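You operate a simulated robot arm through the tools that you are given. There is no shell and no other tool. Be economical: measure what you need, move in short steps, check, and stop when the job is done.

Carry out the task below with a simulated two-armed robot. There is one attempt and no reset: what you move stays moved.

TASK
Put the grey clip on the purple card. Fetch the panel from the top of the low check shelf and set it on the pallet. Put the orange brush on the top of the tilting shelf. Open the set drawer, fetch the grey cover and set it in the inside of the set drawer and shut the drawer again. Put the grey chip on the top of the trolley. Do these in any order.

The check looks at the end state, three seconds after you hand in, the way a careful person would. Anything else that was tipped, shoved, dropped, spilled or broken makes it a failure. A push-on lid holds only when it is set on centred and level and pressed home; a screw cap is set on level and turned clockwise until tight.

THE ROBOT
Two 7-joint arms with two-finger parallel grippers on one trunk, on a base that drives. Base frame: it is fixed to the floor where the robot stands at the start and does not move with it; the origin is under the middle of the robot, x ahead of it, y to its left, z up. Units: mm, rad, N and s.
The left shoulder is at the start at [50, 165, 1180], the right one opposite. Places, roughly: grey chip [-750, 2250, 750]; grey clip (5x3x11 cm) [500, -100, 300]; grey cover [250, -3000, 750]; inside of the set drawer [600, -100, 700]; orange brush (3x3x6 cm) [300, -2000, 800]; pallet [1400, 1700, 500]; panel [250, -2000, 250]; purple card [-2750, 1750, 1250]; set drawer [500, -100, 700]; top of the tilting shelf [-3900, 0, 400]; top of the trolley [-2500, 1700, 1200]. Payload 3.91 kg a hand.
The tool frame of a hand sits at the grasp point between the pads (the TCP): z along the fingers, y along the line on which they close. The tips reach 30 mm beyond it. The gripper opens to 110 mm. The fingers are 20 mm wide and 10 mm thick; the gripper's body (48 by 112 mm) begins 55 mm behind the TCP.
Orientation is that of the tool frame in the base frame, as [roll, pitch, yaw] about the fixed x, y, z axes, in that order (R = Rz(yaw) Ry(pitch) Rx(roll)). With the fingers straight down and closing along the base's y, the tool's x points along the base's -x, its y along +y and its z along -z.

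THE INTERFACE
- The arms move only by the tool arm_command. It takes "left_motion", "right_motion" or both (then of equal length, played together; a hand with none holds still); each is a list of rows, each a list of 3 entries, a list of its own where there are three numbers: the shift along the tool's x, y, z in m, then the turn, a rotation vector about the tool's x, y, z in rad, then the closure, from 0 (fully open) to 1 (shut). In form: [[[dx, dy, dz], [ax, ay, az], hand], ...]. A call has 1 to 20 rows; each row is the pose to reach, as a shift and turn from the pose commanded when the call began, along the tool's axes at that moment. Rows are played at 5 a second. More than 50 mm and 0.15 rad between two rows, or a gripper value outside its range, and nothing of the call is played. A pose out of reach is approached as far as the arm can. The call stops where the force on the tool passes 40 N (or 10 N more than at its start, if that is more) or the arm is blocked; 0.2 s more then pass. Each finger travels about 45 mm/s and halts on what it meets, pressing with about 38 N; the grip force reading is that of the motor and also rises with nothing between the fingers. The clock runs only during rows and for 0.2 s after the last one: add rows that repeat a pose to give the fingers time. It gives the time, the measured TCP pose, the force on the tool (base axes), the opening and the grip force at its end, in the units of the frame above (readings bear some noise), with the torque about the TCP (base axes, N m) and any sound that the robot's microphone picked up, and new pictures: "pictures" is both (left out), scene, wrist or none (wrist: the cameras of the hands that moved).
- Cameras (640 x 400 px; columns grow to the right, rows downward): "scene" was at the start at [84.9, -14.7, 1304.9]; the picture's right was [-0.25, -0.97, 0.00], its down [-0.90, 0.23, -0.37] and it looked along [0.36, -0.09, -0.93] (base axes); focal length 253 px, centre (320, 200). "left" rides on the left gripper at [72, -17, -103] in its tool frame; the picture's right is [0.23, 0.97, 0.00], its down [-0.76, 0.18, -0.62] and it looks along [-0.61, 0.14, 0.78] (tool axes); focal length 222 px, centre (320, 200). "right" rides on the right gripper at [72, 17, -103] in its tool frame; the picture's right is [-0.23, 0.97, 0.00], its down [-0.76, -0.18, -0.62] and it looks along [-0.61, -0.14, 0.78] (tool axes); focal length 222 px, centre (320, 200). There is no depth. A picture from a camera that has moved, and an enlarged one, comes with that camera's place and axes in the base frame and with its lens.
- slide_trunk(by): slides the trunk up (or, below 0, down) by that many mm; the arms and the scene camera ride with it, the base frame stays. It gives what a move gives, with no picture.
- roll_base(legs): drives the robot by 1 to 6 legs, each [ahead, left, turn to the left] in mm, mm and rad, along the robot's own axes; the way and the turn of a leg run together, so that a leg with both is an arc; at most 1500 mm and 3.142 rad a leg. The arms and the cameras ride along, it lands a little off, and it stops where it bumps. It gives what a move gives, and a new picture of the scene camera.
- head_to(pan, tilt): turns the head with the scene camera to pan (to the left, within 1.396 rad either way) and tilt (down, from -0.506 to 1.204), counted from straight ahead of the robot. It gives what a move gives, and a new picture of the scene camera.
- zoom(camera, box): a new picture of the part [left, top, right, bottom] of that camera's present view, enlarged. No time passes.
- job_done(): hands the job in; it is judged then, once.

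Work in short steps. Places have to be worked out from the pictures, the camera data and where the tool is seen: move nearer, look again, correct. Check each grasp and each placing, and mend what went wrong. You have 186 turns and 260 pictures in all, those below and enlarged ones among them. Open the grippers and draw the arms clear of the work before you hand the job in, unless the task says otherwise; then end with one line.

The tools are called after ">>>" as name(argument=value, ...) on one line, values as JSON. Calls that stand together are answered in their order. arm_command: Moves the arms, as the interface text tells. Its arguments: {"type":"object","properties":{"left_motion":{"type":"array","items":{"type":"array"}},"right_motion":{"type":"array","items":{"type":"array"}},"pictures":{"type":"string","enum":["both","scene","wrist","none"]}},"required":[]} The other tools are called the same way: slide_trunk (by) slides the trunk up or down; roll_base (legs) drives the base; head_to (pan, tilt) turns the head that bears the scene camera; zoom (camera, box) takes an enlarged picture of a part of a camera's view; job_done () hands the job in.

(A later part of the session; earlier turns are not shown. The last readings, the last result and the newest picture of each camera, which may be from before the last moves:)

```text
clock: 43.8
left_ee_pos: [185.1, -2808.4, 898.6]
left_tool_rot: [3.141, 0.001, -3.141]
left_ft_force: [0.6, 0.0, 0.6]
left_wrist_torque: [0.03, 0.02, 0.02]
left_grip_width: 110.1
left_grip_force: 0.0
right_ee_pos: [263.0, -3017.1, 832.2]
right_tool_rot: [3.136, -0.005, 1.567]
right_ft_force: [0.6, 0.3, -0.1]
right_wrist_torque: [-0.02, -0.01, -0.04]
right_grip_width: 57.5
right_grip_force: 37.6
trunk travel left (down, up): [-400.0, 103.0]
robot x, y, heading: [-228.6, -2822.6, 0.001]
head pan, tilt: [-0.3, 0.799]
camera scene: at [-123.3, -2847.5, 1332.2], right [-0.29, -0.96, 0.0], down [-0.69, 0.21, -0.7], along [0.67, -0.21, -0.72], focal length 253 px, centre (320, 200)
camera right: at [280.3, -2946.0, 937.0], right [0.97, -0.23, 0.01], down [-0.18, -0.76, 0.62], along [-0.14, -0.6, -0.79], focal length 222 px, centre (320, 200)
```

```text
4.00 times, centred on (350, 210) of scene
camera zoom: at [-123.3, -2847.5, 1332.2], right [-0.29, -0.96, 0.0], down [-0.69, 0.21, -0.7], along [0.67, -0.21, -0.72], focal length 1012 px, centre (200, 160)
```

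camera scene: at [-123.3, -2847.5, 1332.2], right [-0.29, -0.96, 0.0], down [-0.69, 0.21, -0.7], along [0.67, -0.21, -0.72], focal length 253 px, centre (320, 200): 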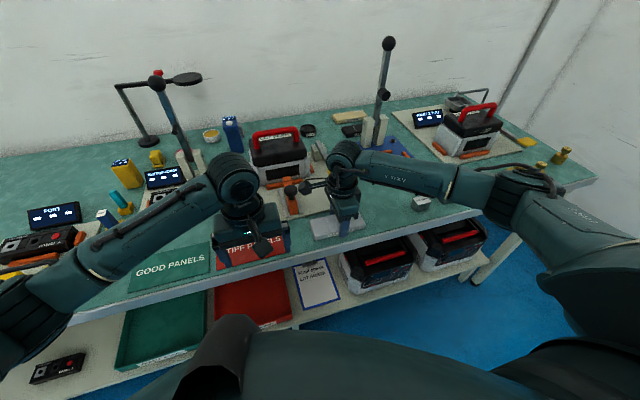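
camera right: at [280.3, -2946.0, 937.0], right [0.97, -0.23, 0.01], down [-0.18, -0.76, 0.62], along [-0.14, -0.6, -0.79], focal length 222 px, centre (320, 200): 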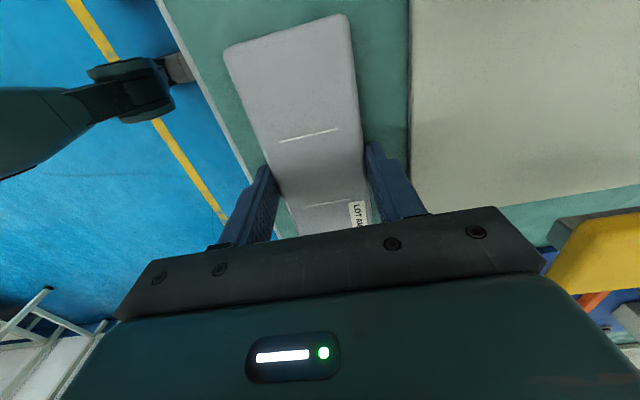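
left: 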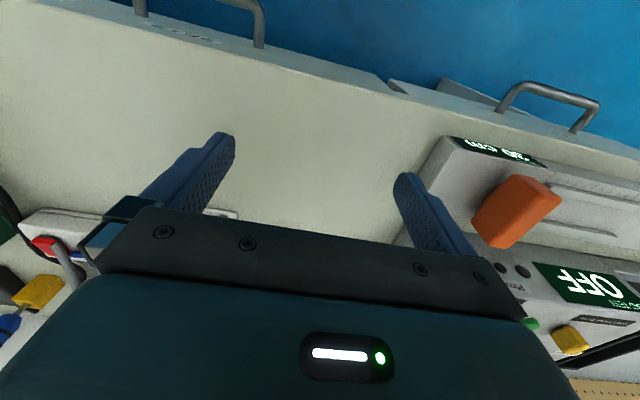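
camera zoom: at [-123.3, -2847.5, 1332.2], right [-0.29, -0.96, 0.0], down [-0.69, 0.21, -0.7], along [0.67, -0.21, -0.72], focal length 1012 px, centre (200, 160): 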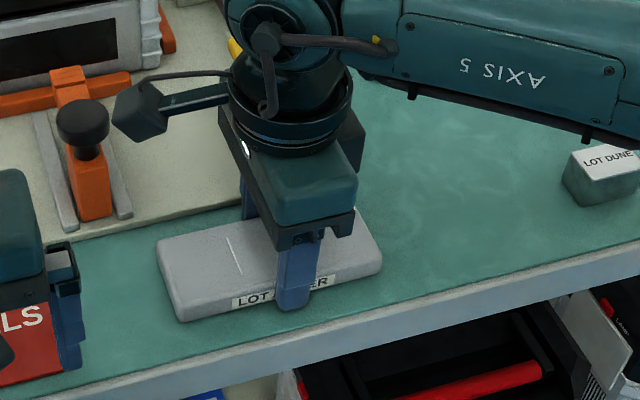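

Gripped at 57.5 mm. Lift and draw the hand back a bit.

>>> arm_command(right_motion=[[[0, 0, -0.015], [0, 0, 0], 0.7], [[0, 0, -0.04], [0, 0, 0], 0.7], [[0, 0, -0.08], [0, 0, 0], 0.7], [[0, -0.04, -0.1], [0, 0, 0], 0.7], [[0, -0.08, -0.1], [0, 0, 0], 0.7], [[0, -0.12, -0.1], [0, 0, 0], 0.7], [[0, -0.16, -0.1], [0, 0, 0], 0.7]])

```text
clock: 45.4
left_ee_pos: [184.9, -2808.2, 899.1]
left_tool_rot: [3.141, 0.001, 3.14]
left_ft_force: [0.2, 0.5, -1.2]
left_wrist_torque: [0.01, -0.03, 0.01]
left_grip_width: 110.1
left_grip_force: 0.0
right_ee_pos: [104.3, -3015.8, 934.2]
right_tool_rot: [3.132, -0.006, 1.567]
right_ft_force: [-0.3, 1.3, -1.2]
right_wrist_torque: [-0.01, -0.01, -0.01]
right_grip_width: 57.2
right_grip_force: 38.1
trunk travel left (down, up): [-400.0, 103.0]
robot x, y, heading: [-229.6, -2820.3, 0.001]
head pan, tilt: [-0.3, 0.799]
camera scene: at [-123.8, -2847.6, 1332.3], right [-0.29, -0.96, 0.0], down [-0.68, 0.21, -0.7], along [0.67, -0.21, -0.72], focal length 253 px, centre (320, 200)
camera right: at [121.4, -2944.5, 1038.6], right [0.97, -0.23, 0.01], down [-0.19, -0.76, 0.62], along [-0.14, -0.6, -0.79], focal length 222 px, centre (320, 200)
```

scene: 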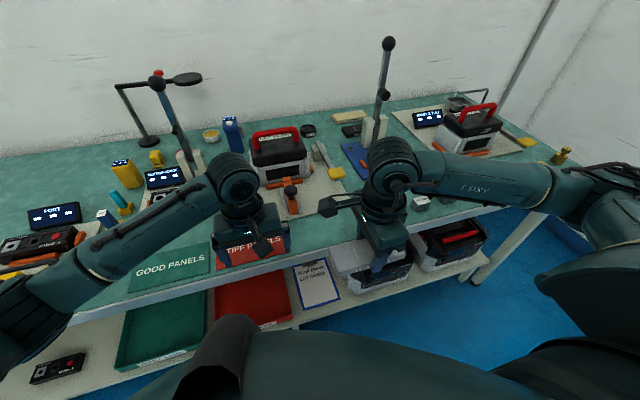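
right: 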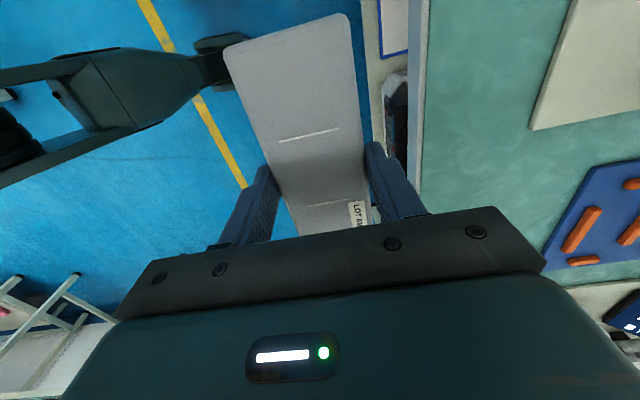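

Cover is held securely. Now drive back and left to the set drawer.

>>> roll_base(legs=[[-170, 0, 0], [0, 1400, 0], [0, 1270, 0]])

>>> head_to(pan=-0.1, tilt=0.75)

```text
clock: 59.5
left_ee_pos: [1.9, -131.0, 897.8]
left_tool_rot: [-3.141, 0.002, -3.128]
left_ft_force: [0.7, -0.3, 0.3]
left_wrist_torque: [0.0, -0.01, 0.01]
left_grip_width: 110.2
left_grip_force: 0.0
right_ee_pos: [-76.3, -339.9, 933.1]
right_tool_rot: [3.135, -0.006, 1.579]
right_ft_force: [0.3, -0.2, -2.1]
right_wrist_torque: [-0.01, -0.01, -0.04]
right_grip_width: 57.1
right_grip_force: 38.3
trunk travel left (down, up): [-400.0, 103.0]
robot x, y, heading: [-414.1, -151.7, 0.011]
head pan, tilt: [-0.3, 0.799]
camera scene: at [-306.2, -173.5, 1332.2], right [-0.28, -0.96, 0.0], down [-0.69, 0.2, -0.7], along [0.67, -0.2, -0.72], focal length 253 px, centre (320, 200)
```

scene: 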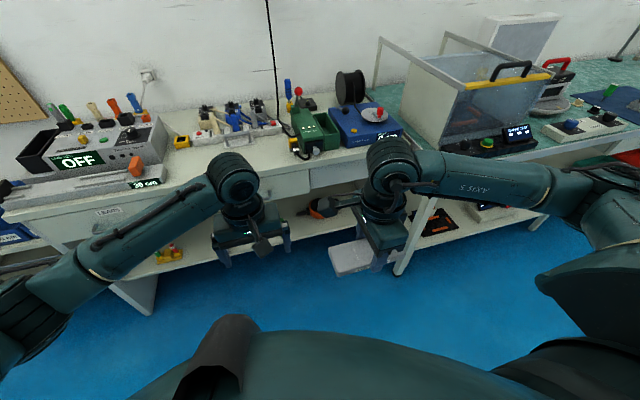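

```text
clock: 60.2
left_ee_pos: [1.9, -130.5, 899.2]
left_tool_rot: [-3.141, -0.001, -3.13]
left_ft_force: [0.2, -0.1, -0.1]
left_wrist_torque: [0.02, 0.04, 0.01]
left_grip_width: 110.0
left_grip_force: 0.1
right_ee_pos: [-75.5, -340.1, 933.5]
right_tool_rot: [3.133, -0.008, 1.579]
right_ft_force: [0.1, -0.6, -1.0]
right_wrist_torque: [0.03, -0.04, 0.03]
right_grip_width: 57.0
right_grip_force: 38.1
trunk travel left (down, up): [-400.0, 103.0]
robot x, y, heading: [-411.8, -149.5, 0.013]
head pan, tilt: [-0.099, 0.75]
camera scene: at [-301.0, -158.0, 1336.2], right [-0.09, -1.0, 0.0], down [-0.68, 0.06, -0.73], along [0.73, -0.06, -0.68], focal length 253 px, centre (320, 200)
```

scene: 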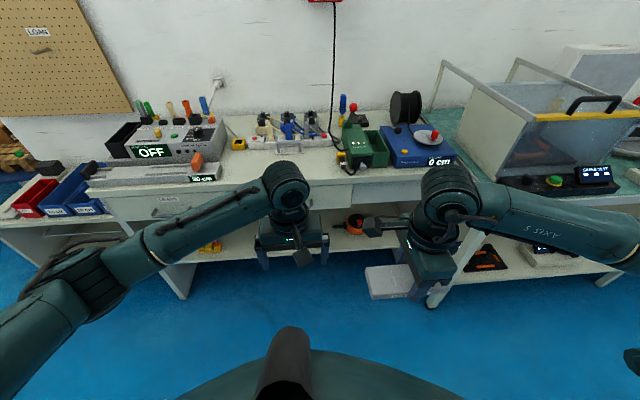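

Lower the trunk to bring the arms to drawer height.

>>> slide_trunk(by=-250)

>>> arm_command(left_motion=[[[0, 0, 0], [0, -0.143, 0], 0], [[0, 0, 0], [0, -0.286, 0], 0], [[0, 0, 0], [0, -0.428, 0], 0], [[0, 0, 0], [0, -0.571, 0], 0], [[0, 0, 0], [0, -0.714, 0], 0], [[0, 0, 0], [0, -0.857, 0], 0], [[0, 0, 0], [0, -1.0, 0], 0], [[0, 0, 0], [0, -1.142, 0], 0], [[0, 0, 0], [0, -1.285, 0], 0], [[0, 0, 0], [0, -1.428, 0], 0], [[0, 0, 0], [0, -1.571, 0], 0], [[0, 0, 0], [0, -1.571, 0], 0]])

```text
clock: 62.8
left_ee_pos: [1.7, -132.0, 648.3]
left_tool_rot: [3.142, 0.0, -3.129]
left_ft_force: [-0.9, -0.9, -0.8]
left_wrist_torque: [0.02, 0.0, -0.03]
left_grip_width: 110.0
left_grip_force: 0.1
right_ee_pos: [-75.2, -337.9, 682.1]
right_tool_rot: [3.136, -0.006, 1.58]
right_ft_force: [0.6, 0.6, -1.1]
right_wrist_torque: [0.0, 0.02, 0.0]
right_grip_width: 57.2
right_grip_force: 38.3
trunk travel left (down, up): [-150.0, 353.0]
robot x, y, heading: [-413.2, -152.8, 0.014]
head pan, tilt: [-0.099, 0.75]
```

```text
clock: 65.6
left_ee_pos: [28.4, -118.2, 725.9]
left_tool_rot: [-0.418, 1.387, -0.404]
left_ft_force: [-0.7, 0.3, -0.2]
left_wrist_torque: [0.01, -0.02, 0.01]
left_grip_width: 110.2
left_grip_force: 0.0
right_ee_pos: [-74.9, -339.4, 680.3]
right_tool_rot: [3.139, -0.005, 1.58]
right_ft_force: [-0.5, 0.5, -1.3]
right_wrist_torque: [0.0, 0.01, -0.02]
right_grip_width: 57.2
right_grip_force: 37.7
trunk travel left (down, up): [-150.0, 353.0]
robot x, y, heading: [-415.9, -148.1, 0.017]
head pan, tilt: [-0.099, 0.75]
stopped in row 12 (left hand): the arm was blocked; the commanded pose is now the measured one
camera scene: at [-300.7, -158.0, 1083.0], right [-0.09, -1.0, 0.0], down [-0.68, 0.06, -0.73], along [0.73, -0.06, -0.68], focal length 253 px, centre (320, 200)
camera left: at [-61.0, -142.4, 639.1], right [0.03, 0.95, -0.29], down [-0.74, 0.22, 0.63], along [0.67, 0.2, 0.72], focal length 222 px, centre (320, 200)
```

scene: 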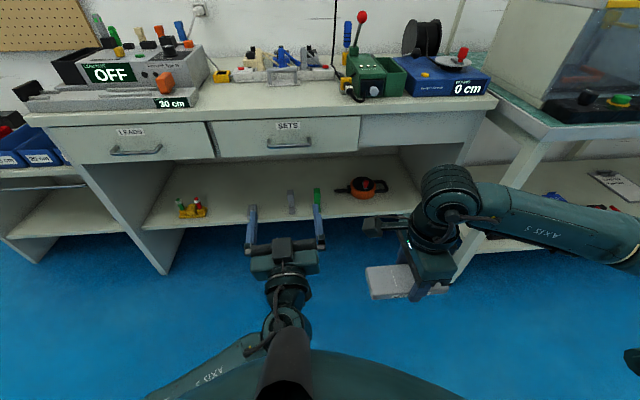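
left: 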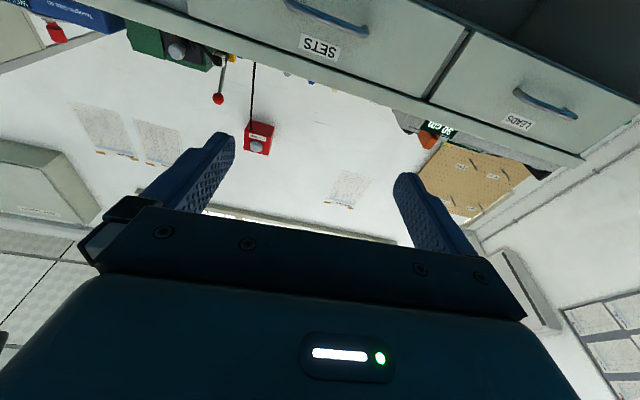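

The left fingers now point forward (slightly up). SETS handle ≈ (375,-121,693). Roll the left hand so the fingers close vertically, moving a bit forward to free the elbow.

>>> arm_command(left_motion=[[[0, 0, 0.01], [0, 0, -0.143], 0], [[0, 0, 0.02], [0, 0, -0.286], 0], [[0, 0, 0.03], [0, 0, -0.428], 0], [[0, 0, 0.04], [0, 0, -0.571], 0], [[0, 0, 0.05], [0, 0, -0.714], 0], [[0, 0, 0.06], [0, 0, -0.857], 0], [[0, 0, 0.07], [0, 0, -1.0], 0], [[0, 0, 0.08], [0, 0, -1.142], 0], [[0, 0, 0.09], [0, 0, -1.285], 0], [[0, 0, 0.1], [0, 0, -1.428], 0], [[0, 0, 0.1], [0, 0, -1.571], 0], [[0, 0, 0.1], [0, 0, -1.571], 0]], pictures="scene")

```text
clock: 66.6
left_ee_pos: [80.5, -67.2, 740.9]
left_tool_rot: [-1.096, 1.015, -1.125]
left_ft_force: [-0.2, 0.2, 0.1]
left_wrist_torque: [0.01, 0.0, -0.01]
left_grip_width: 110.0
left_grip_force: 0.1
right_ee_pos: [-75.5, -339.6, 680.1]
right_tool_rot: [3.138, -0.005, 1.58]
right_ft_force: [0.4, -0.8, -0.8]
right_wrist_torque: [-0.01, 0.0, -0.03]
right_grip_width: 57.3
right_grip_force: 38.1
trunk travel left (down, up): [-150.0, 353.0]
robot x, y, heading: [-412.6, -150.5, 0.012]
head pan, tilt: [-0.099, 0.75]
stopped in row 5 (left hand): the arm was blocked; the commanded pose is now the measured one
camera scene: at [-300.7, -158.0, 1082.5], right [-0.09, -1.0, 0.0], down [-0.68, 0.06, -0.73], along [0.73, -0.06, -0.68], focal length 253 px, centre (320, 200)
```

scene: 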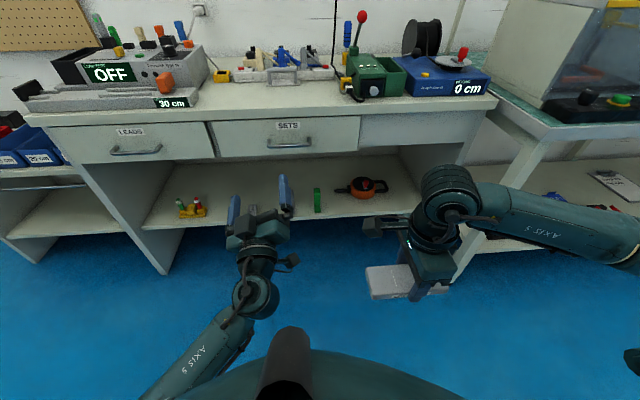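

Blocked again, probably the elbow near the body. I'll extend further forward first, then continue the roll.

>>> arm_command(left_motion=[[[0, 0, 0.04], [0, 0, 0], 0], [[0, 0, 0.08], [0, 0, 0], 0], [[0, 0, 0.12], [0, 0, 0], 0], [[0, 0, 0.15], [0, 0, -0.12], 0], [[0, 0, 0.15], [0, 0, -0.26], 0], [[0, 0, 0.15], [0, 0, -0.4], 0], [[0, 0, 0.15], [0, 0, -0.54], 0], [[0, 0, 0.15], [0, 0, -0.68], 0], [[0, 0, 0.15], [0, 0, -0.82], 0], [[0, 0, 0.15], [0, 0, -0.96], 0], [[0, 0, 0.15], [0, 0, -1.06], 0]], pictures="scene")

```text
clock: 67.9
left_ee_pos: [232.0, -7.9, 758.5]
left_tool_rot: [-1.166, 0.919, -1.192]
left_ft_force: [0.1, -0.1, -0.6]
left_wrist_torque: [-0.03, 0.0, -0.03]
left_grip_width: 109.9
left_grip_force: 0.0
right_ee_pos: [-75.8, -338.7, 684.3]
right_tool_rot: [3.133, -0.005, 1.58]
right_ft_force: [-0.8, 0.4, -1.7]
right_wrist_torque: [0.03, 0.0, -0.02]
right_grip_width: 57.2
right_grip_force: 38.7
trunk travel left (down, up): [-150.0, 353.0]
robot x, y, heading: [-414.9, -151.7, 0.011]
head pan, tilt: [-0.099, 0.75]
stopped in row 6 (left hand): the arm was blocked; the commanded pose is now the measured one
camera scene: at [-301.0, -158.0, 1086.3], right [-0.09, -1.0, 0.0], down [-0.68, 0.06, -0.73], along [0.73, -0.06, -0.68], focal length 253 px, centre (320, 200)
```

scene: 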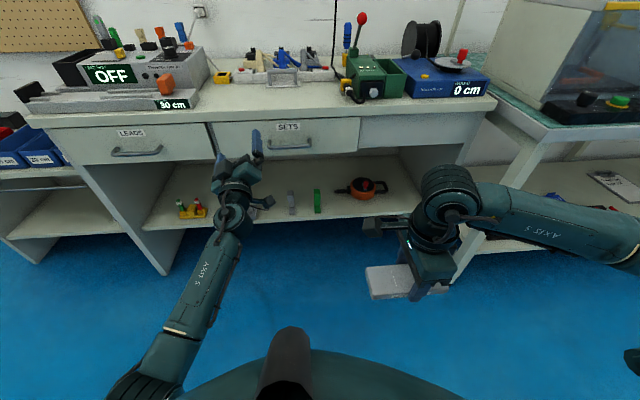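

I'll try rolling the other way at this extended pose.

>>> arm_command(left_motion=[[[0, 0, 0], [0, 0, 0.14], 0], [[0, 0, 0], [0, 0, 0.28], 0], [[0, 0, 0], [0, 0, 0.42], 0], [[0, 0, 0], [0, 0, 0.56], 0], [[0, 0, 0], [0, 0, 0.7], 0], [[0, 0, 0], [0, 0, 0.84], 0], [[0, 0, 0], [0, 0, 0.98], 0], [[0, 0, 0], [0, 0, 1.12], 0], [[0, 0, 0], [0, 0, 1.26], 0], [[0, 0, 0], [0, 0, 1.4], 0], [[0, 0, 0], [0, 0, 1.54], 0], [[0, 0, 0], [0, 0, 1.68], 0], [[0, 0, 0], [0, 0, 1.82], 0], [[0, 0, 0], [0, 0, 1.96], 0], [[0, 0, 0], [0, 0, 2.1], 0]], pictures="scene")

```text
clock: 71.1
left_ee_pos: [232.1, -8.2, 759.4]
left_tool_rot: [1.331, 0.083, 1.603]
left_ft_force: [0.1, 0.4, -0.1]
left_wrist_torque: [-0.02, 0.01, 0.03]
left_grip_width: 109.9
left_grip_force: 0.1
right_ee_pos: [-75.8, -338.8, 683.5]
right_tool_rot: [3.134, -0.006, 1.579]
right_ft_force: [0.2, 0.1, -2.1]
right_wrist_torque: [0.01, -0.02, 0.02]
right_grip_width: 57.0
right_grip_force: 37.7
trunk travel left (down, up): [-150.0, 353.0]
robot x, y, heading: [-415.9, -150.3, 0.016]
head pan, tilt: [-0.099, 0.75]
camera scene: at [-301.0, -157.9, 1086.2], right [-0.09, -1.0, 0.0], down [-0.68, 0.06, -0.73], along [0.73, -0.06, -0.68], focal length 253 px, centre (320, 200)
```

scene: 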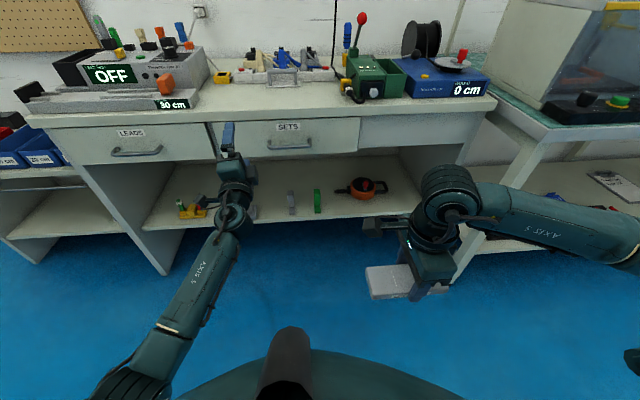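

That works: fingers now close vertically. Level the hand and shift it in front of the SETS handle.

>>> arm_command(left_motion=[[[-0.027, -0.018, -0.005], [0.06, 0, 0], 0], [[-0.053, -0.036, -0.01], [0.12, 0, 0], 0], [[-0.08, -0.054, -0.016], [0.18, 0, 0], 0], [[-0.107, -0.072, -0.021], [0.24, 0, 0], 0], [[-0.107, -0.072, -0.021], [0.24, 0, 0], 0]])

```text
clock: 72.3
left_ee_pos: [232.4, -121.2, 694.5]
left_tool_rot: [1.573, 0.086, 1.604]
left_ft_force: [0.1, 0.4, 0.9]
left_wrist_torque: [-0.03, 0.01, 0.03]
left_grip_width: 109.7
left_grip_force: 0.1
right_ee_pos: [-75.5, -339.0, 683.7]
right_tool_rot: [3.134, -0.006, 1.579]
right_ft_force: [-0.4, -0.8, -2.4]
right_wrist_torque: [0.02, 0.01, 0.0]
right_grip_width: 57.4
right_grip_force: 38.3
trunk travel left (down, up): [-150.0, 353.0]
robot x, y, heading: [-417.1, -148.8, 0.011]
head pan, tilt: [-0.099, 0.75]
camera scene: at [-301.1, -158.2, 1086.5], right [-0.09, -1.0, 0.0], down [-0.68, 0.06, -0.73], along [0.73, -0.06, -0.68], focal length 253 px, centre (320, 200)
camera left: at [127.6, -52.9, 671.2], right [-0.01, 0.31, 0.95], down [-0.6, -0.76, 0.24], along [0.8, -0.57, 0.19], focal length 222 px, centre (320, 200)
```

scene: 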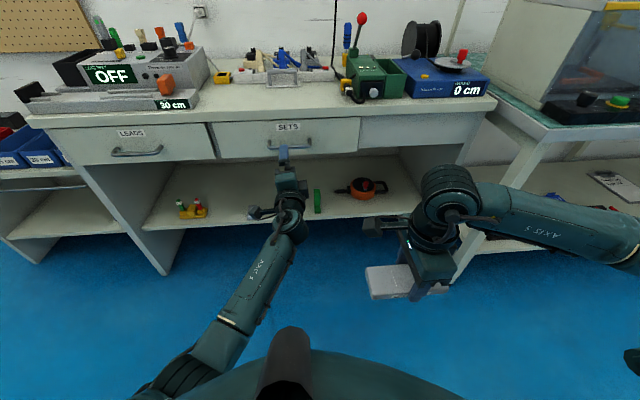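
left: 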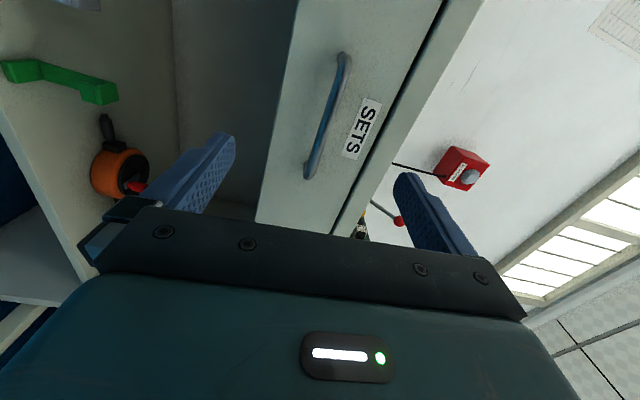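

Handle measured at ≈(375,-121,700) from the wrist camera too. Drive 100 mm ahead.

>>> roll_base(legs=[[100, 0, 0]])

>>> zoom(camera="left", box=[0, 0, 640, 400])

>>> zoom(camera="scene", box=[200, 100, 400, 225])

```text
clock: 73.4
left_ee_pos: [329.7, -119.2, 694.5]
left_tool_rot: [1.571, 0.083, 1.602]
left_ft_force: [-0.7, -1.1, 0.5]
left_wrist_torque: [0.01, 0.01, 0.02]
left_grip_width: 110.0
left_grip_force: 0.1
right_ee_pos: [22.7, -338.9, 683.6]
right_tool_rot: [3.134, -0.006, 1.579]
right_ft_force: [0.4, -0.7, -1.9]
right_wrist_torque: [-0.02, -0.01, -0.04]
right_grip_width: 57.1
right_grip_force: 38.4
trunk travel left (down, up): [-150.0, 353.0]
robot x, y, heading: [-319.6, -148.7, 0.014]
head pan, tilt: [-0.099, 0.75]
camera scene: at [-202.8, -156.6, 1086.2], right [-0.09, -1.0, 0.0], down [-0.68, 0.06, -0.73], along [0.73, -0.06, -0.68], focal length 253 px, centre (320, 200)
```

scene: 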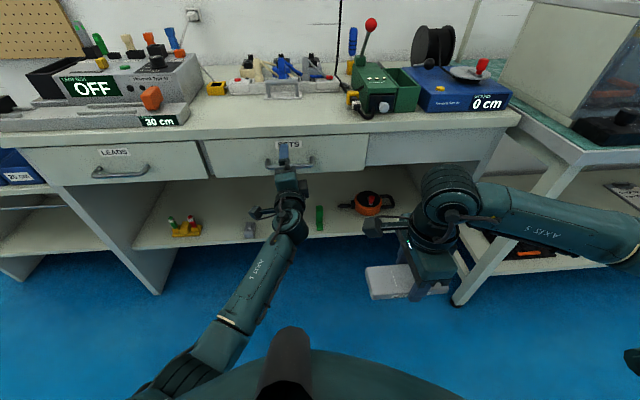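

```text
1.00 times, centred on (320, 200) of left
camera zoom: at [226.2, -51.4, 671.9], right [-0.01, 0.31, 0.95], down [-0.6, -0.76, 0.24], along [0.8, -0.57, 0.19], focal length 222 px, centre (320, 200)
```

zoom: 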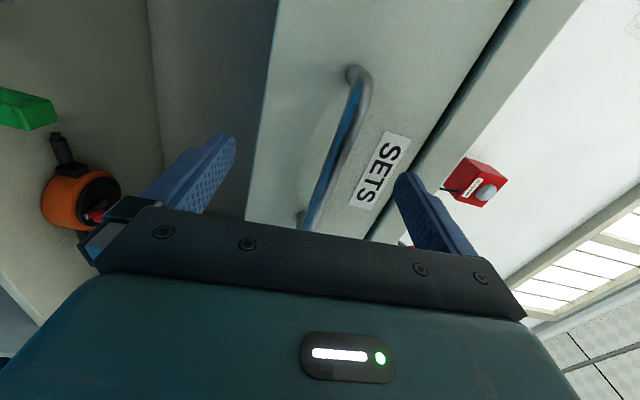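

```text
3.20 times, centred on (300, 162) of scene
camera zoom: at [-202.8, -156.6, 1086.2], right [-0.09, -1.0, 0.0], down [-0.68, 0.06, -0.73], along [0.73, -0.06, -0.68], focal length 809 px, centre (384, 320)
```

zoom: 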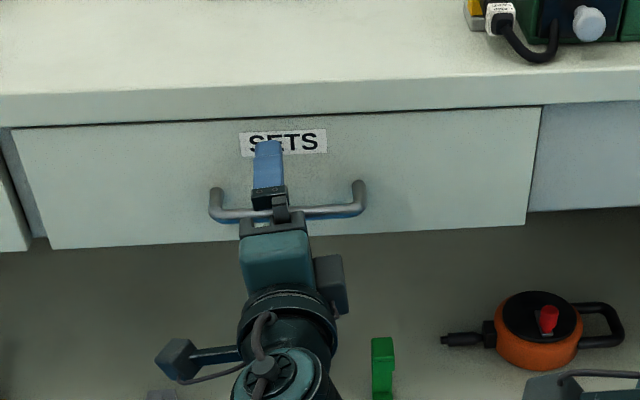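

Advance 32 mm with a 5 mm rise, then close on the bar.

>>> arm_command(left_motion=[[[0, 0.003, 0.016], [0, 0, 0], 0], [[0, 0.005, 0.032], [0, 0, 0], 0], [[0, 0.005, 0.032], [0, 0, 0], 0.3], [[0, 0.005, 0.032], [0, 0, 0], 0.6], [[0, 0.005, 0.032], [0, 0, 0], 0.9], [[0, 0.005, 0.032], [0, 0, 0], 1], [[0, 0.005, 0.032], [0, 0, 0], 1], [[0, 0.005, 0.032], [0, 0, 0], 1]], pictures="wrist")

```text
clock: 74.0
left_ee_pos: [351.3, -120.1, 696.5]
left_tool_rot: [1.568, 0.085, 1.606]
left_ft_force: [-7.9, 1.6, 0.8]
left_wrist_torque: [-0.1, -0.55, 0.01]
left_grip_width: 109.9
left_grip_force: 0.0
right_ee_pos: [22.1, -337.4, 683.0]
right_tool_rot: [3.135, -0.005, 1.578]
right_ft_force: [-0.3, -0.4, -2.1]
right_wrist_torque: [-0.01, -0.01, 0.02]
right_grip_width: 57.5
right_grip_force: 37.9
trunk travel left (down, up): [-150.0, 353.0]
robot x, y, heading: [-313.6, -147.7, 0.015]
head pan, tilt: [-0.099, 0.75]
stopped in row 2 (left hand): the force on the tool passed its limit (the readings are from after the stop); the commanded pose is now the measured one
camera left: at [246.2, -51.6, 674.2], right [-0.01, 0.31, 0.95], down [-0.6, -0.76, 0.24], along [0.8, -0.57, 0.2], focal length 222 px, centre (320, 200)
```

left: 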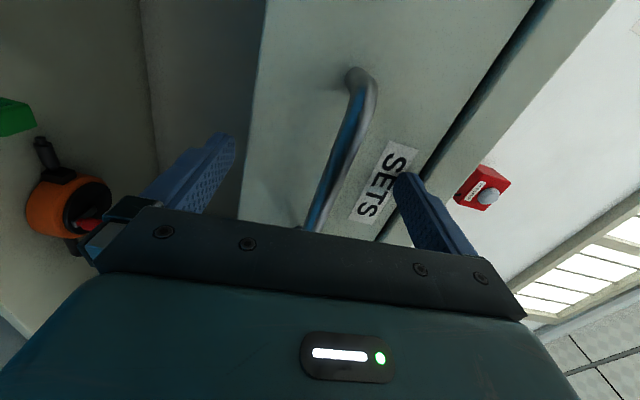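

The tip touched the drawer face at x≈381. Retreat 4 mm and close on the bar.

>>> arm_command(left_motion=[[[0, 0.002, -0.005], [0, 0, 0], 0.2], [[0, 0.002, -0.005], [0, 0, 0], 0.5], [[0, 0.002, -0.005], [0, 0, 0], 0.8], [[0, 0.002, -0.005], [0, 0, 0], 1], [[0, 0.002, -0.005], [0, 0, 0], 1], [[0, 0.002, -0.005], [0, 0, 0], 1], [[0, 0.002, -0.005], [0, 0, 0], 1], [[0, 0.002, -0.005], [0, 0, 0], 1]], pictures="wrist")

>>> zoom(camera="scene", box=[200, 100, 400, 225])

```text
clock: 75.8
left_ee_pos: [345.9, -120.0, 699.7]
left_tool_rot: [1.565, 0.082, 1.606]
left_ft_force: [1.1, 2.0, 10.8]
left_wrist_torque: [0.94, -0.02, -0.05]
left_grip_width: 13.2
left_grip_force: 45.3
right_ee_pos: [21.7, -338.8, 684.0]
right_tool_rot: [3.134, -0.007, 1.578]
right_ft_force: [-0.2, 0.3, -1.9]
right_wrist_torque: [-0.01, 0.01, -0.02]
right_grip_width: 57.3
right_grip_force: 38.2
trunk travel left (down, up): [-150.0, 353.0]
robot x, y, heading: [-314.9, -149.3, 0.013]
head pan, tilt: [-0.099, 0.75]
camera left: at [241.6, -51.2, 677.2], right [-0.02, 0.31, 0.95], down [-0.6, -0.77, 0.24], along [0.8, -0.57, 0.19], focal length 222 px, centre (320, 200)
```

left: 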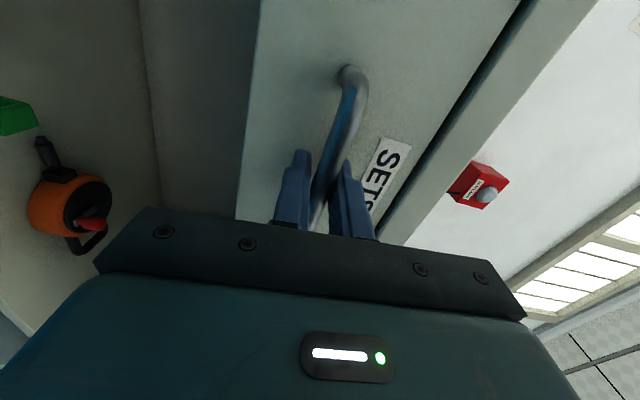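

```text
3.20 times, centred on (300, 162) of scene
camera zoom: at [-203.6, -156.5, 1086.4], right [-0.09, -1.0, 0.0], down [-0.68, 0.06, -0.73], along [0.73, -0.06, -0.68], focal length 809 px, centre (384, 320)
```

zoom: 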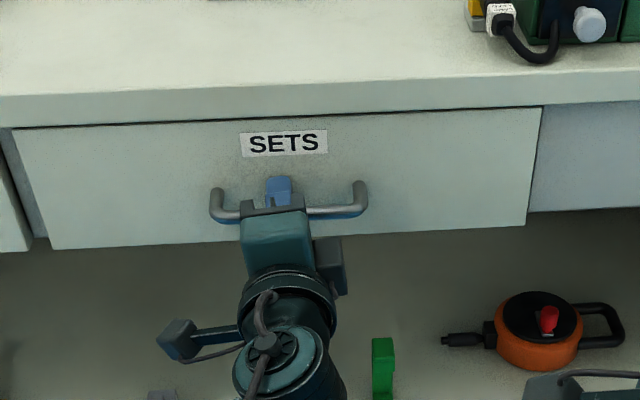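

Bar gripped. Pull the drawer out with the arm by 200 mm.

>>> arm_command(left_motion=[[[0.001, 0, -0.02], [0, 0, 0], 1], [[0.001, 0, -0.04], [0, 0, 0], 1], [[0.002, 0, -0.06], [0, 0, 0], 1], [[0.003, 0, -0.08], [0, 0, 0], 1], [[0.003, 0, -0.1], [0, 0, 0], 1], [[0.004, 0, -0.12], [0, 0, 0], 1], [[0.005, 0, -0.14], [0, 0, 0], 1], [[0.005, 0, -0.16], [0, 0, 0], 1], [[0.006, 0, -0.18], [0, 0, 0], 1], [[0.006, 0, -0.2], [0, 0, 0], 1], [[0.006, 0, -0.2], [0, 0, 0], 1]], pictures="scene")

```text
clock: 76.4
left_ee_pos: [319.9, -119.9, 701.2]
left_tool_rot: [1.577, 0.084, 1.607]
left_ft_force: [-1.6, 0.8, -11.0]
left_wrist_torque: [1.04, 0.14, -0.63]
left_grip_width: 13.3
left_grip_force: 45.0
right_ee_pos: [23.4, -337.8, 684.1]
right_tool_rot: [3.136, -0.005, 1.578]
right_ft_force: [0.9, -0.4, -2.1]
right_wrist_torque: [0.0, -0.01, 0.0]
right_grip_width: 57.5
right_grip_force: 38.1
trunk travel left (down, up): [-150.0, 353.0]
robot x, y, heading: [-316.0, -153.9, 0.01]
head pan, tilt: [-0.099, 0.75]
stopped in row 3 (left hand): the force on the tool passed its limit (the readings are from after the stop); the commanded pose is now the measured one
camera scene: at [-202.4, -156.6, 1087.4], right [-0.09, -1.0, 0.0], down [-0.68, 0.06, -0.73], along [0.73, -0.06, -0.68], focal length 253 px, centre (320, 200)
```

scene: 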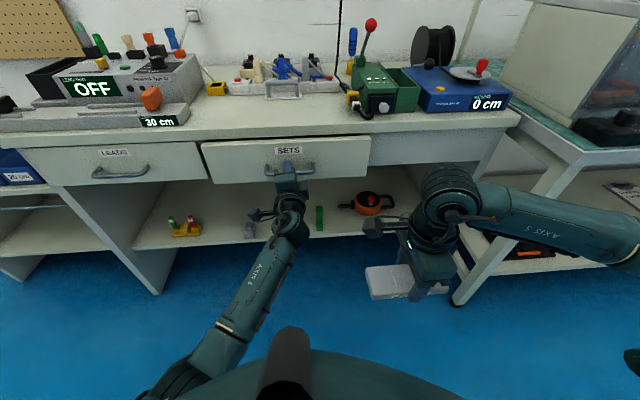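

Drawer moves; the force limit tripped, so pull on in smaller steps.

>>> arm_command(left_motion=[[[0, 0, -0.01], [0, 0, 0], 1], [[0.001, 0, -0.02], [0, 0, 0], 1], [[0.001, 0, -0.03], [0, 0, 0], 1], [[0.001, 0, -0.04], [0, 0, 0], 1], [[0.001, 0, -0.05], [0, 0, 0], 1], [[0.002, 0, -0.06], [0, 0, 0], 1], [[0.002, 0, -0.07], [0, 0, 0], 1], [[0.002, 0, -0.08], [0, 0, 0], 1], [[0.003, 0, -0.09], [0, 0, 0], 1], [[0.003, 0, -0.1], [0, 0, 0], 1], [[0.003, 0, -0.11], [0, 0, 0], 1], [[0.004, 0, -0.12], [0, 0, 0], 1], [[0.004, 0, -0.13], [0, 0, 0], 1], [[0.004, 0, -0.14], [0, 0, 0], 1], [[0.005, 0, -0.15], [0, 0, 0], 1], [[0.005, 0, -0.16], [0, 0, 0], 1], [[0.005, 0, -0.17], [0, 0, 0], 1], [[0.005, 0, -0.18], [0, 0, 0], 1]], pictures="scene")

```text
clock: 76.7
left_ee_pos: [317.5, -120.0, 699.6]
left_tool_rot: [1.581, 0.085, 1.612]
left_ft_force: [-1.2, 1.9, -7.5]
left_wrist_torque: [1.09, 0.1, -0.66]
left_grip_width: 13.1
left_grip_force: 44.9
right_ee_pos: [21.6, -338.1, 684.5]
right_tool_rot: [3.134, -0.006, 1.581]
right_ft_force: [-0.6, 0.3, -1.7]
right_wrist_torque: [-0.01, 0.03, -0.02]
right_grip_width: 57.3
right_grip_force: 37.4
trunk travel left (down, up): [-150.0, 353.0]
robot x, y, heading: [-317.5, -147.5, 0.011]
head pan, tilt: [-0.099, 0.75]
stopped in row 1 (left hand): the force on the tool passed its limit (the readings are from after the stop); the commanded pose is now the measured one
camera scene: at [-202.8, -156.7, 1087.2], right [-0.09, -1.0, 0.0], down [-0.68, 0.06, -0.73], along [0.73, -0.06, -0.68], focal length 253 px, centre (320, 200)
```

scene: 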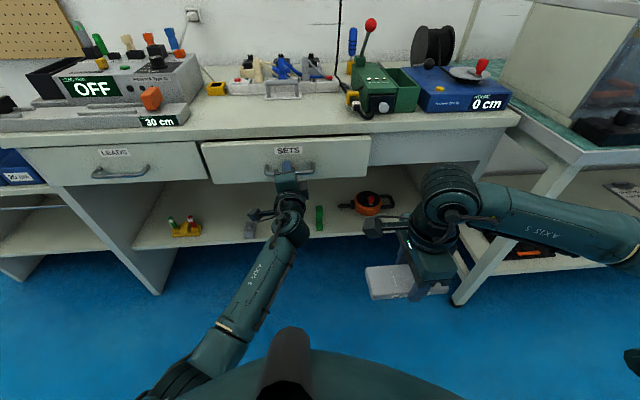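

Friction is near the force limit. I'll try pulling with the base while gripping.

>>> roll_base(legs=[[-60, 0, 0]])

```text
clock: 77.7
left_ee_pos: [258.0, -120.2, 700.1]
left_tool_rot: [1.581, 0.089, 1.615]
left_ft_force: [-1.1, 7.2, -12.6]
left_wrist_torque: [0.99, 0.01, -0.18]
left_grip_width: 13.3
left_grip_force: 44.9
right_ee_pos: [-38.0, -338.1, 683.7]
right_tool_rot: [3.138, -0.006, 1.58]
right_ft_force: [-0.8, -0.5, -1.2]
right_wrist_torque: [-0.04, 0.02, 0.02]
right_grip_width: 57.1
right_grip_force: 38.1
trunk travel left (down, up): [-150.0, 353.0]
robot x, y, heading: [-375.2, -147.8, 0.01]
head pan, tilt: [-0.099, 0.75]
camera scene: at [-263.0, -157.2, 1086.4], right [-0.09, -1.0, 0.0], down [-0.68, 0.06, -0.73], along [0.73, -0.06, -0.68], focal length 253 px, centre (320, 200)
```

scene: 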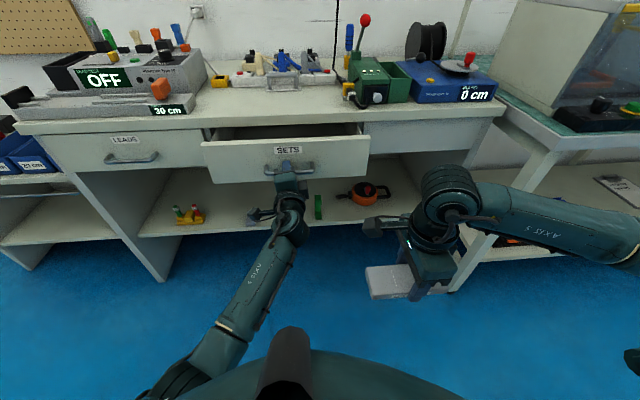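

The base pull works (90 mm open). Pull another 120 mm.

>>> roll_base(legs=[[-120, 0, 0]])

>>> zoom(camera="scene", box=[180, 90, 420, 240])

```text
clock: 78.9
left_ee_pos: [142.0, -118.9, 700.9]
left_tool_rot: [1.582, 0.089, 1.619]
left_ft_force: [-0.7, 16.7, -12.1]
left_wrist_torque: [0.98, -0.04, 0.14]
left_grip_width: 13.1
left_grip_force: 44.5
right_ee_pos: [-155.7, -340.3, 682.3]
right_tool_rot: [3.135, -0.003, 1.576]
right_ft_force: [-0.7, 0.4, -2.9]
right_wrist_torque: [-0.02, -0.07, -0.03]
right_grip_width: 57.3
right_grip_force: 37.5
trunk travel left (down, up): [-150.0, 353.0]
robot x, y, heading: [-494.6, -151.0, 0.011]
head pan, tilt: [-0.099, 0.75]
camera scene: at [-379.3, -158.1, 1085.8], right [-0.09, -1.0, 0.0], down [-0.68, 0.06, -0.73], along [0.73, -0.07, -0.68], focal length 253 px, centre (320, 200)
```

scene: 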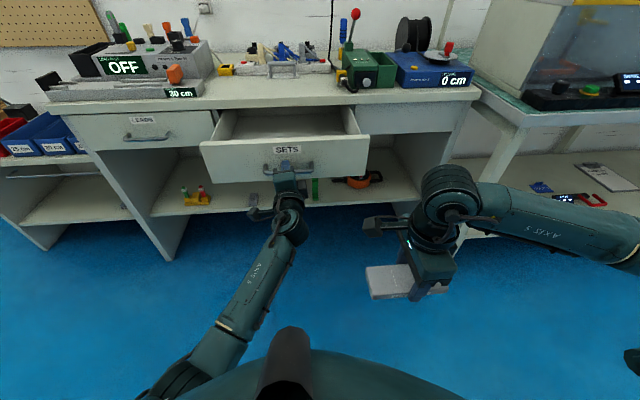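

```text
2.67 times, centred on (300, 165) of scene
camera zoom: at [-379.3, -158.1, 1085.8], right [-0.09, -1.0, 0.0], down [-0.68, 0.06, -0.73], along [0.73, -0.07, -0.68], focal length 674 px, centre (373, 293)
```

zoom: 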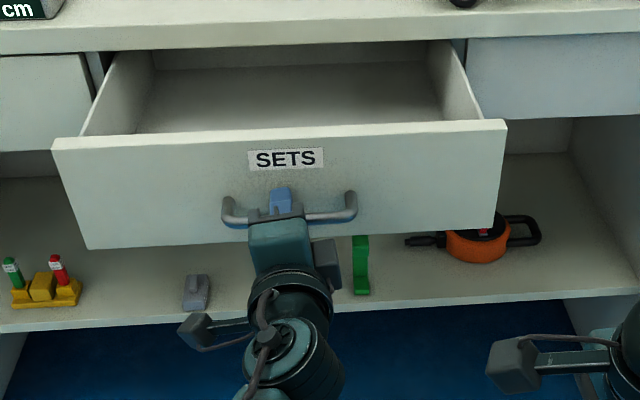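

Drawer is open 205 mm and empty. Release the handle and back the left hand off; raise the right hand with the cover meanwhile.

>>> arm_command(left_motion=[[[0, 0, 0], [0, 0, 0], 0.5], [[0, 0, 0], [0, 0, 0], 0], [[0, 0, 0], [0, 0, 0], 0], [[0, 0, 0], [0, 0, 0], 0], [[0, 0, -0.03], [0, 0, 0], 0], [[0, 0, -0.06], [0, 0, 0], 0], [[0.04, 0, -0.09], [0, 0, 0], 0], [[0.08, 0, -0.1], [0, 0, 0], 0], [[0.12, 0, -0.1], [0, 0, 0], 0], [[0.16, 0, -0.1], [0, 0, 0], 0], [[0.2, 0, -0.1], [0, 0, 0], 0], [[0.24, 0, -0.1], [0, 0, 0], 0], [[0.28, 0, -0.1], [0, 0, 0], 0], [[0.32, 0, -0.1], [0, 0, 0], 0]], right_motion=[[[0, 0, 0], [0, 0, 0], 0.7], [[0, 0, 0], [0, 0, 0], 0.7], [[0, 0, 0], [0, 0, 0], 0.7], [[0, 0, 0], [0, 0, 0], 0.7], [[0, 0, 0], [0, 0, 0], 0.7], [[0, 0, -0.02], [0, 0, 0], 0.7], [[0, 0, -0.04], [0, 0, 0], 0.7], [[0, 0, -0.06], [0, 0, 0], 0.7], [[0, 0, -0.08], [0, 0, 0], 0.7], [[0, 0, -0.1], [0, 0, 0], 0.7], [[0, 0, -0.12], [0, 0, 0], 0.7], [[0, 0, -0.14], [0, 0, 0], 0.7], [[0, 0, -0.16], [0, 0, 0], 0.7], [[0, 0, -0.17], [0, 0, 0], 0.7]], pictures="scene")

```text
clock: 80.2
left_ee_pos: [129.1, -119.4, 747.5]
left_tool_rot: [1.518, 0.091, 1.625]
left_ft_force: [-0.5, -0.2, 0.1]
left_wrist_torque: [-0.03, 0.0, -0.02]
left_grip_width: 110.1
left_grip_force: 0.0
right_ee_pos: [-156.8, -341.8, 692.2]
right_tool_rot: [3.136, -0.004, 1.576]
right_ft_force: [0.1, 0.8, -1.1]
right_wrist_torque: [-0.01, -0.02, 0.01]
right_grip_width: 57.4
right_grip_force: 37.8
trunk travel left (down, up): [-150.0, 353.0]
robot x, y, heading: [-493.5, -149.0, 0.014]
head pan, tilt: [-0.099, 0.75]
stopped in row 6 (left hand): the force on the tool passed its limit (the readings are from after the stop); the commanded pose is now the measured one
camera scene: at [-381.5, -159.0, 1090.3], right [-0.09, -1.0, 0.0], down [-0.68, 0.06, -0.73], along [0.73, -0.07, -0.68], focal length 253 px, centre (320, 200)
```

scene: 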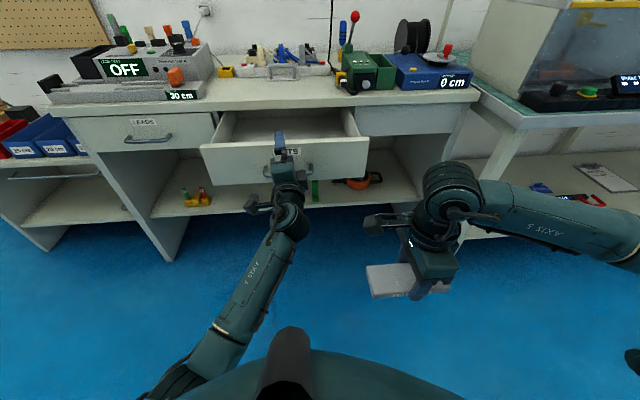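

The lower finger caught the bar as the hand sprang up. Lower it 45 mm, then back off.

>>> arm_command(left_motion=[[[0, -0.015, 0], [0, 0, 0], 0], [[0, -0.03, 0], [0, 0, 0], 0], [[0, -0.043, 0], [0, 0, 0], 0], [[0, -0.043, -0.03], [0, 0, 0], 0], [[0, -0.043, -0.06], [0, 0, 0], 0]], pictures="scene")

```text
clock: 81.2
left_ee_pos: [129.3, -129.4, 745.6]
left_tool_rot: [1.454, 0.116, 1.622]
left_ft_force: [-0.3, -0.3, -4.5]
left_wrist_torque: [0.07, 0.11, -0.03]
left_grip_width: 110.2
left_grip_force: 0.1
right_ee_pos: [-156.8, -342.8, 690.2]
right_tool_rot: [3.137, -0.004, 1.578]
right_ft_force: [-0.2, -0.3, -1.7]
right_wrist_torque: [-0.01, 0.0, 0.0]
right_grip_width: 57.2
right_grip_force: 37.7
trunk travel left (down, up): [-150.0, 353.0]
robot x, y, heading: [-491.8, -155.2, 0.009]
head pan, tilt: [-0.099, 0.75]
stopped in row 5 (left hand): the force on the tool passed its limit (the readings are from after the stop); the commanded pose is now the measured one
camera scene: at [-381.3, -159.0, 1087.5], right [-0.09, -1.0, 0.0], down [-0.68, 0.06, -0.73], along [0.73, -0.07, -0.68], focal length 253 px, centre (320, 200)
```

scene: 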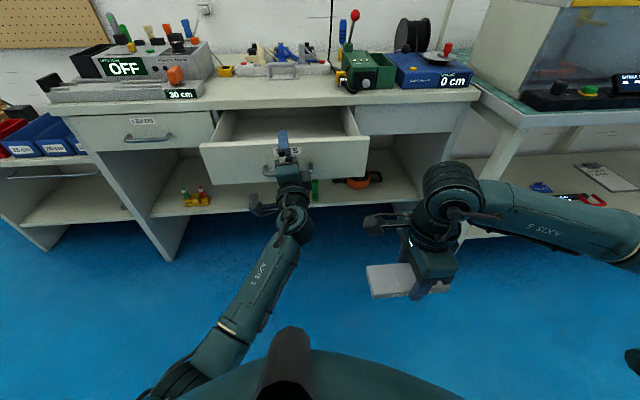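

I need to see what's happening; look through the left wrist camera and a scene close-up.

>>> zoom(camera="left", box=[0, 0, 640, 400])

>>> zoom(camera="scene", box=[220, 110, 380, 210])

```text
1.00 times, centred on (320, 200) of left
camera zoom: at [26.0, -64.5, 710.1], right [-0.13, 0.33, 0.93], down [-0.6, -0.78, 0.19], along [0.79, -0.54, 0.3], focal length 222 px, centre (320, 200)
```

zoom: 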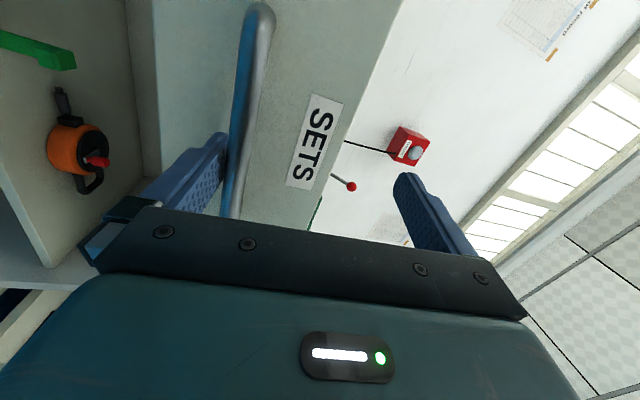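

```text
4.00 times, centred on (300, 160) of scene
camera zoom: at [-381.3, -159.0, 1087.5], right [-0.09, -1.0, 0.0], down [-0.68, 0.06, -0.73], along [0.73, -0.07, -0.68], focal length 1012 px, centre (400, 360)
```

zoom: 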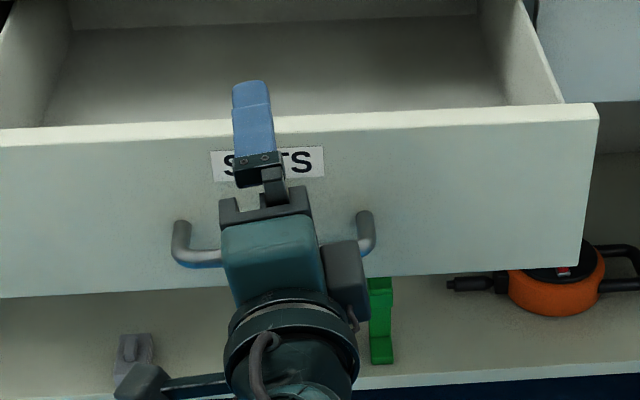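

The elbow seems to be pushing the hand up so the lower finger presses the bar from beneath. Backing the base off slides the finger out.

>>> roll_base(legs=[[-90, 0, 0]])

>>> head_to(pan=0.6, tilt=0.95)

```text
clock: 82.3
left_ee_pos: [37.1, -128.6, 744.1]
left_tool_rot: [1.453, 0.117, 1.623]
left_ft_force: [-1.7, 5.4, -14.1]
left_wrist_torque: [0.5, 0.36, 0.09]
left_grip_width: 110.1
left_grip_force: 0.6
right_ee_pos: [-248.1, -341.7, 688.1]
right_tool_rot: [3.136, -0.003, 1.578]
right_ft_force: [-0.3, 0.0, -1.7]
right_wrist_torque: [0.0, 0.0, 0.02]
right_grip_width: 57.5
right_grip_force: 37.8
trunk travel left (down, up): [-150.0, 353.0]
robot x, y, heading: [-587.0, -152.0, 0.01]
head pan, tilt: [-0.099, 0.75]
camera scene: at [-472.4, -159.5, 1086.2], right [-0.09, -1.0, 0.0], down [-0.68, 0.06, -0.73], along [0.73, -0.06, -0.68], focal length 253 px, centre (320, 200)
```

scene: 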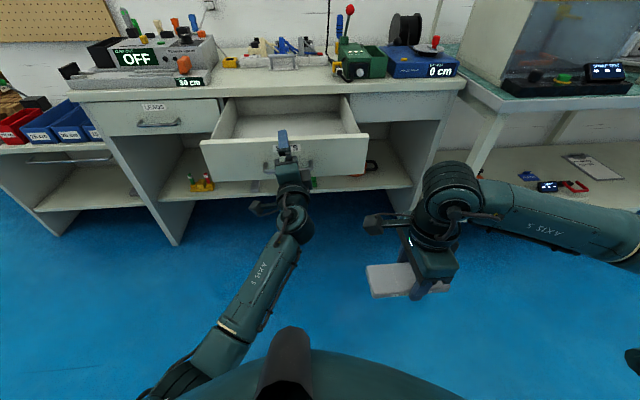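

```text
clock: 83.4
left_ee_pos: [37.5, -129.6, 745.9]
left_tool_rot: [1.455, 0.116, 1.626]
left_ft_force: [-1.4, 0.1, -11.9]
left_wrist_torque: [0.18, 0.28, -0.16]
left_grip_width: 110.0
left_grip_force: 0.0
right_ee_pos: [-248.5, -342.7, 688.1]
right_tool_rot: [3.138, -0.007, 1.578]
right_ft_force: [-0.2, -0.1, -0.9]
right_wrist_torque: [-0.01, 0.03, -0.04]
right_grip_width: 57.2
right_grip_force: 37.8
trunk travel left (down, up): [-150.0, 353.0]
robot x, y, heading: [-587.9, -151.5, 0.012]
head pan, tilt: [0.6, 0.949]
camera scene: at [-495.7, -110.8, 1070.4], right [0.57, -0.82, 0.0], down [-0.67, -0.47, -0.58], along [0.48, 0.33, -0.81], focal length 253 px, centre (320, 200)
```

scene: 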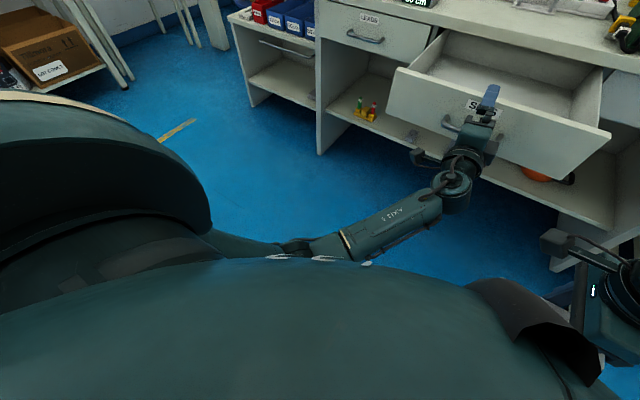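

The drawer came along another 90 mm by friction. I'll lower the trunk 30 mm to free the finger from the bar, then back off.

>>> slide_trunk(by=-35)

>>> zoom(camera="left", box=[0, 0, 640, 400])

```text
clock: 84.2
left_ee_pos: [52.8, -135.6, 651.1]
left_tool_rot: [1.601, 0.012, 1.643]
left_ft_force: [-1.6, 1.8, 7.9]
left_wrist_torque: [-0.04, -0.1, -0.01]
left_grip_width: 110.1
left_grip_force: 0.0
right_ee_pos: [-249.3, -343.0, 669.6]
right_tool_rot: [3.137, -0.002, 1.58]
right_ft_force: [-0.9, -0.1, -2.1]
right_wrist_torque: [-0.01, 0.02, -0.02]
right_grip_width: 57.4
right_grip_force: 38.3
trunk travel left (down, up): [-128.0, 375.0]
robot x, y, heading: [-582.3, -153.9, 0.013]
head pan, tilt: [0.6, 0.949]
stopped: the arm was blocked; the commanded pose is now the measured one
```

```text
1.00 times, centred on (320, 200) of left
camera zoom: at [-54.6, -68.7, 637.2], right [0.01, 0.24, 0.97], down [-0.56, -0.8, 0.2], along [0.83, -0.55, 0.12], focal length 222 px, centre (320, 200)
```

zoom: 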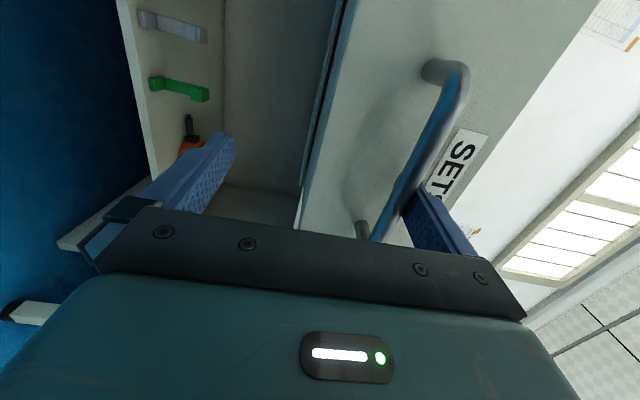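

Now the hand dropped so the upper finger touches the bar. Raise it 40 mm gently, then withdraw by arm.

>>> arm_command(left_motion=[[[0, 0.015, 0], [0, 0, 0], 0], [[0, 0.03, 0], [0, 0, 0], 0], [[0, 0.045, 0], [0, 0, 0], 0], [[0, 0.045, -0.01], [0, 0, 0], 0], [[0, 0.045, -0.02], [0, 0, 0], 0], [[0, 0.045, -0.04], [0, 0, 0], 0], [[0, 0.045, -0.06], [0, 0, 0], 0]], pictures="wrist")

```text
clock: 85.7
left_ee_pos: [35.2, -138.8, 746.1]
left_tool_rot: [1.527, 0.016, 1.649]
left_ft_force: [0.7, 0.8, 0.8]
left_wrist_torque: [0.01, 0.01, 0.04]
left_grip_width: 109.8
left_grip_force: 0.1
right_ee_pos: [-250.4, -341.4, 671.6]
right_tool_rot: [3.137, -0.005, 1.579]
right_ft_force: [0.1, 0.0, -1.4]
right_wrist_torque: [0.01, 0.01, 0.0]
right_grip_width: 57.3
right_grip_force: 38.2
trunk travel left (down, up): [-128.0, 375.0]
robot x, y, heading: [-588.8, -153.7, 0.011]
head pan, tilt: [0.6, 0.949]
stopped in row 7 (left hand): the force on the tool passed its limit (the readings are from after the stop); the commanded pose is now the measured one
camera left: at [-71.8, -73.8, 723.7], right [-0.06, 0.24, 0.97], down [-0.57, -0.81, 0.16], along [0.82, -0.54, 0.18], focal length 222 px, centre (320, 200)
```

left: 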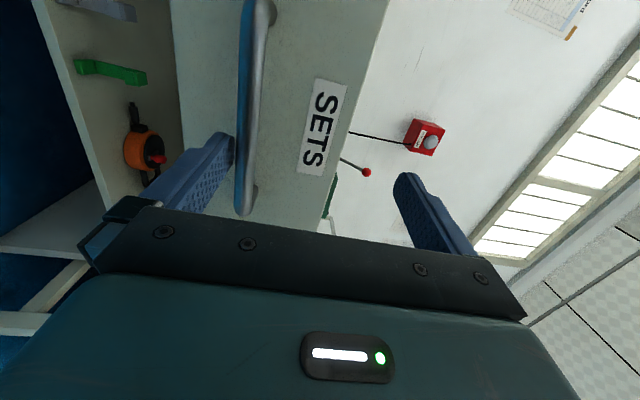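

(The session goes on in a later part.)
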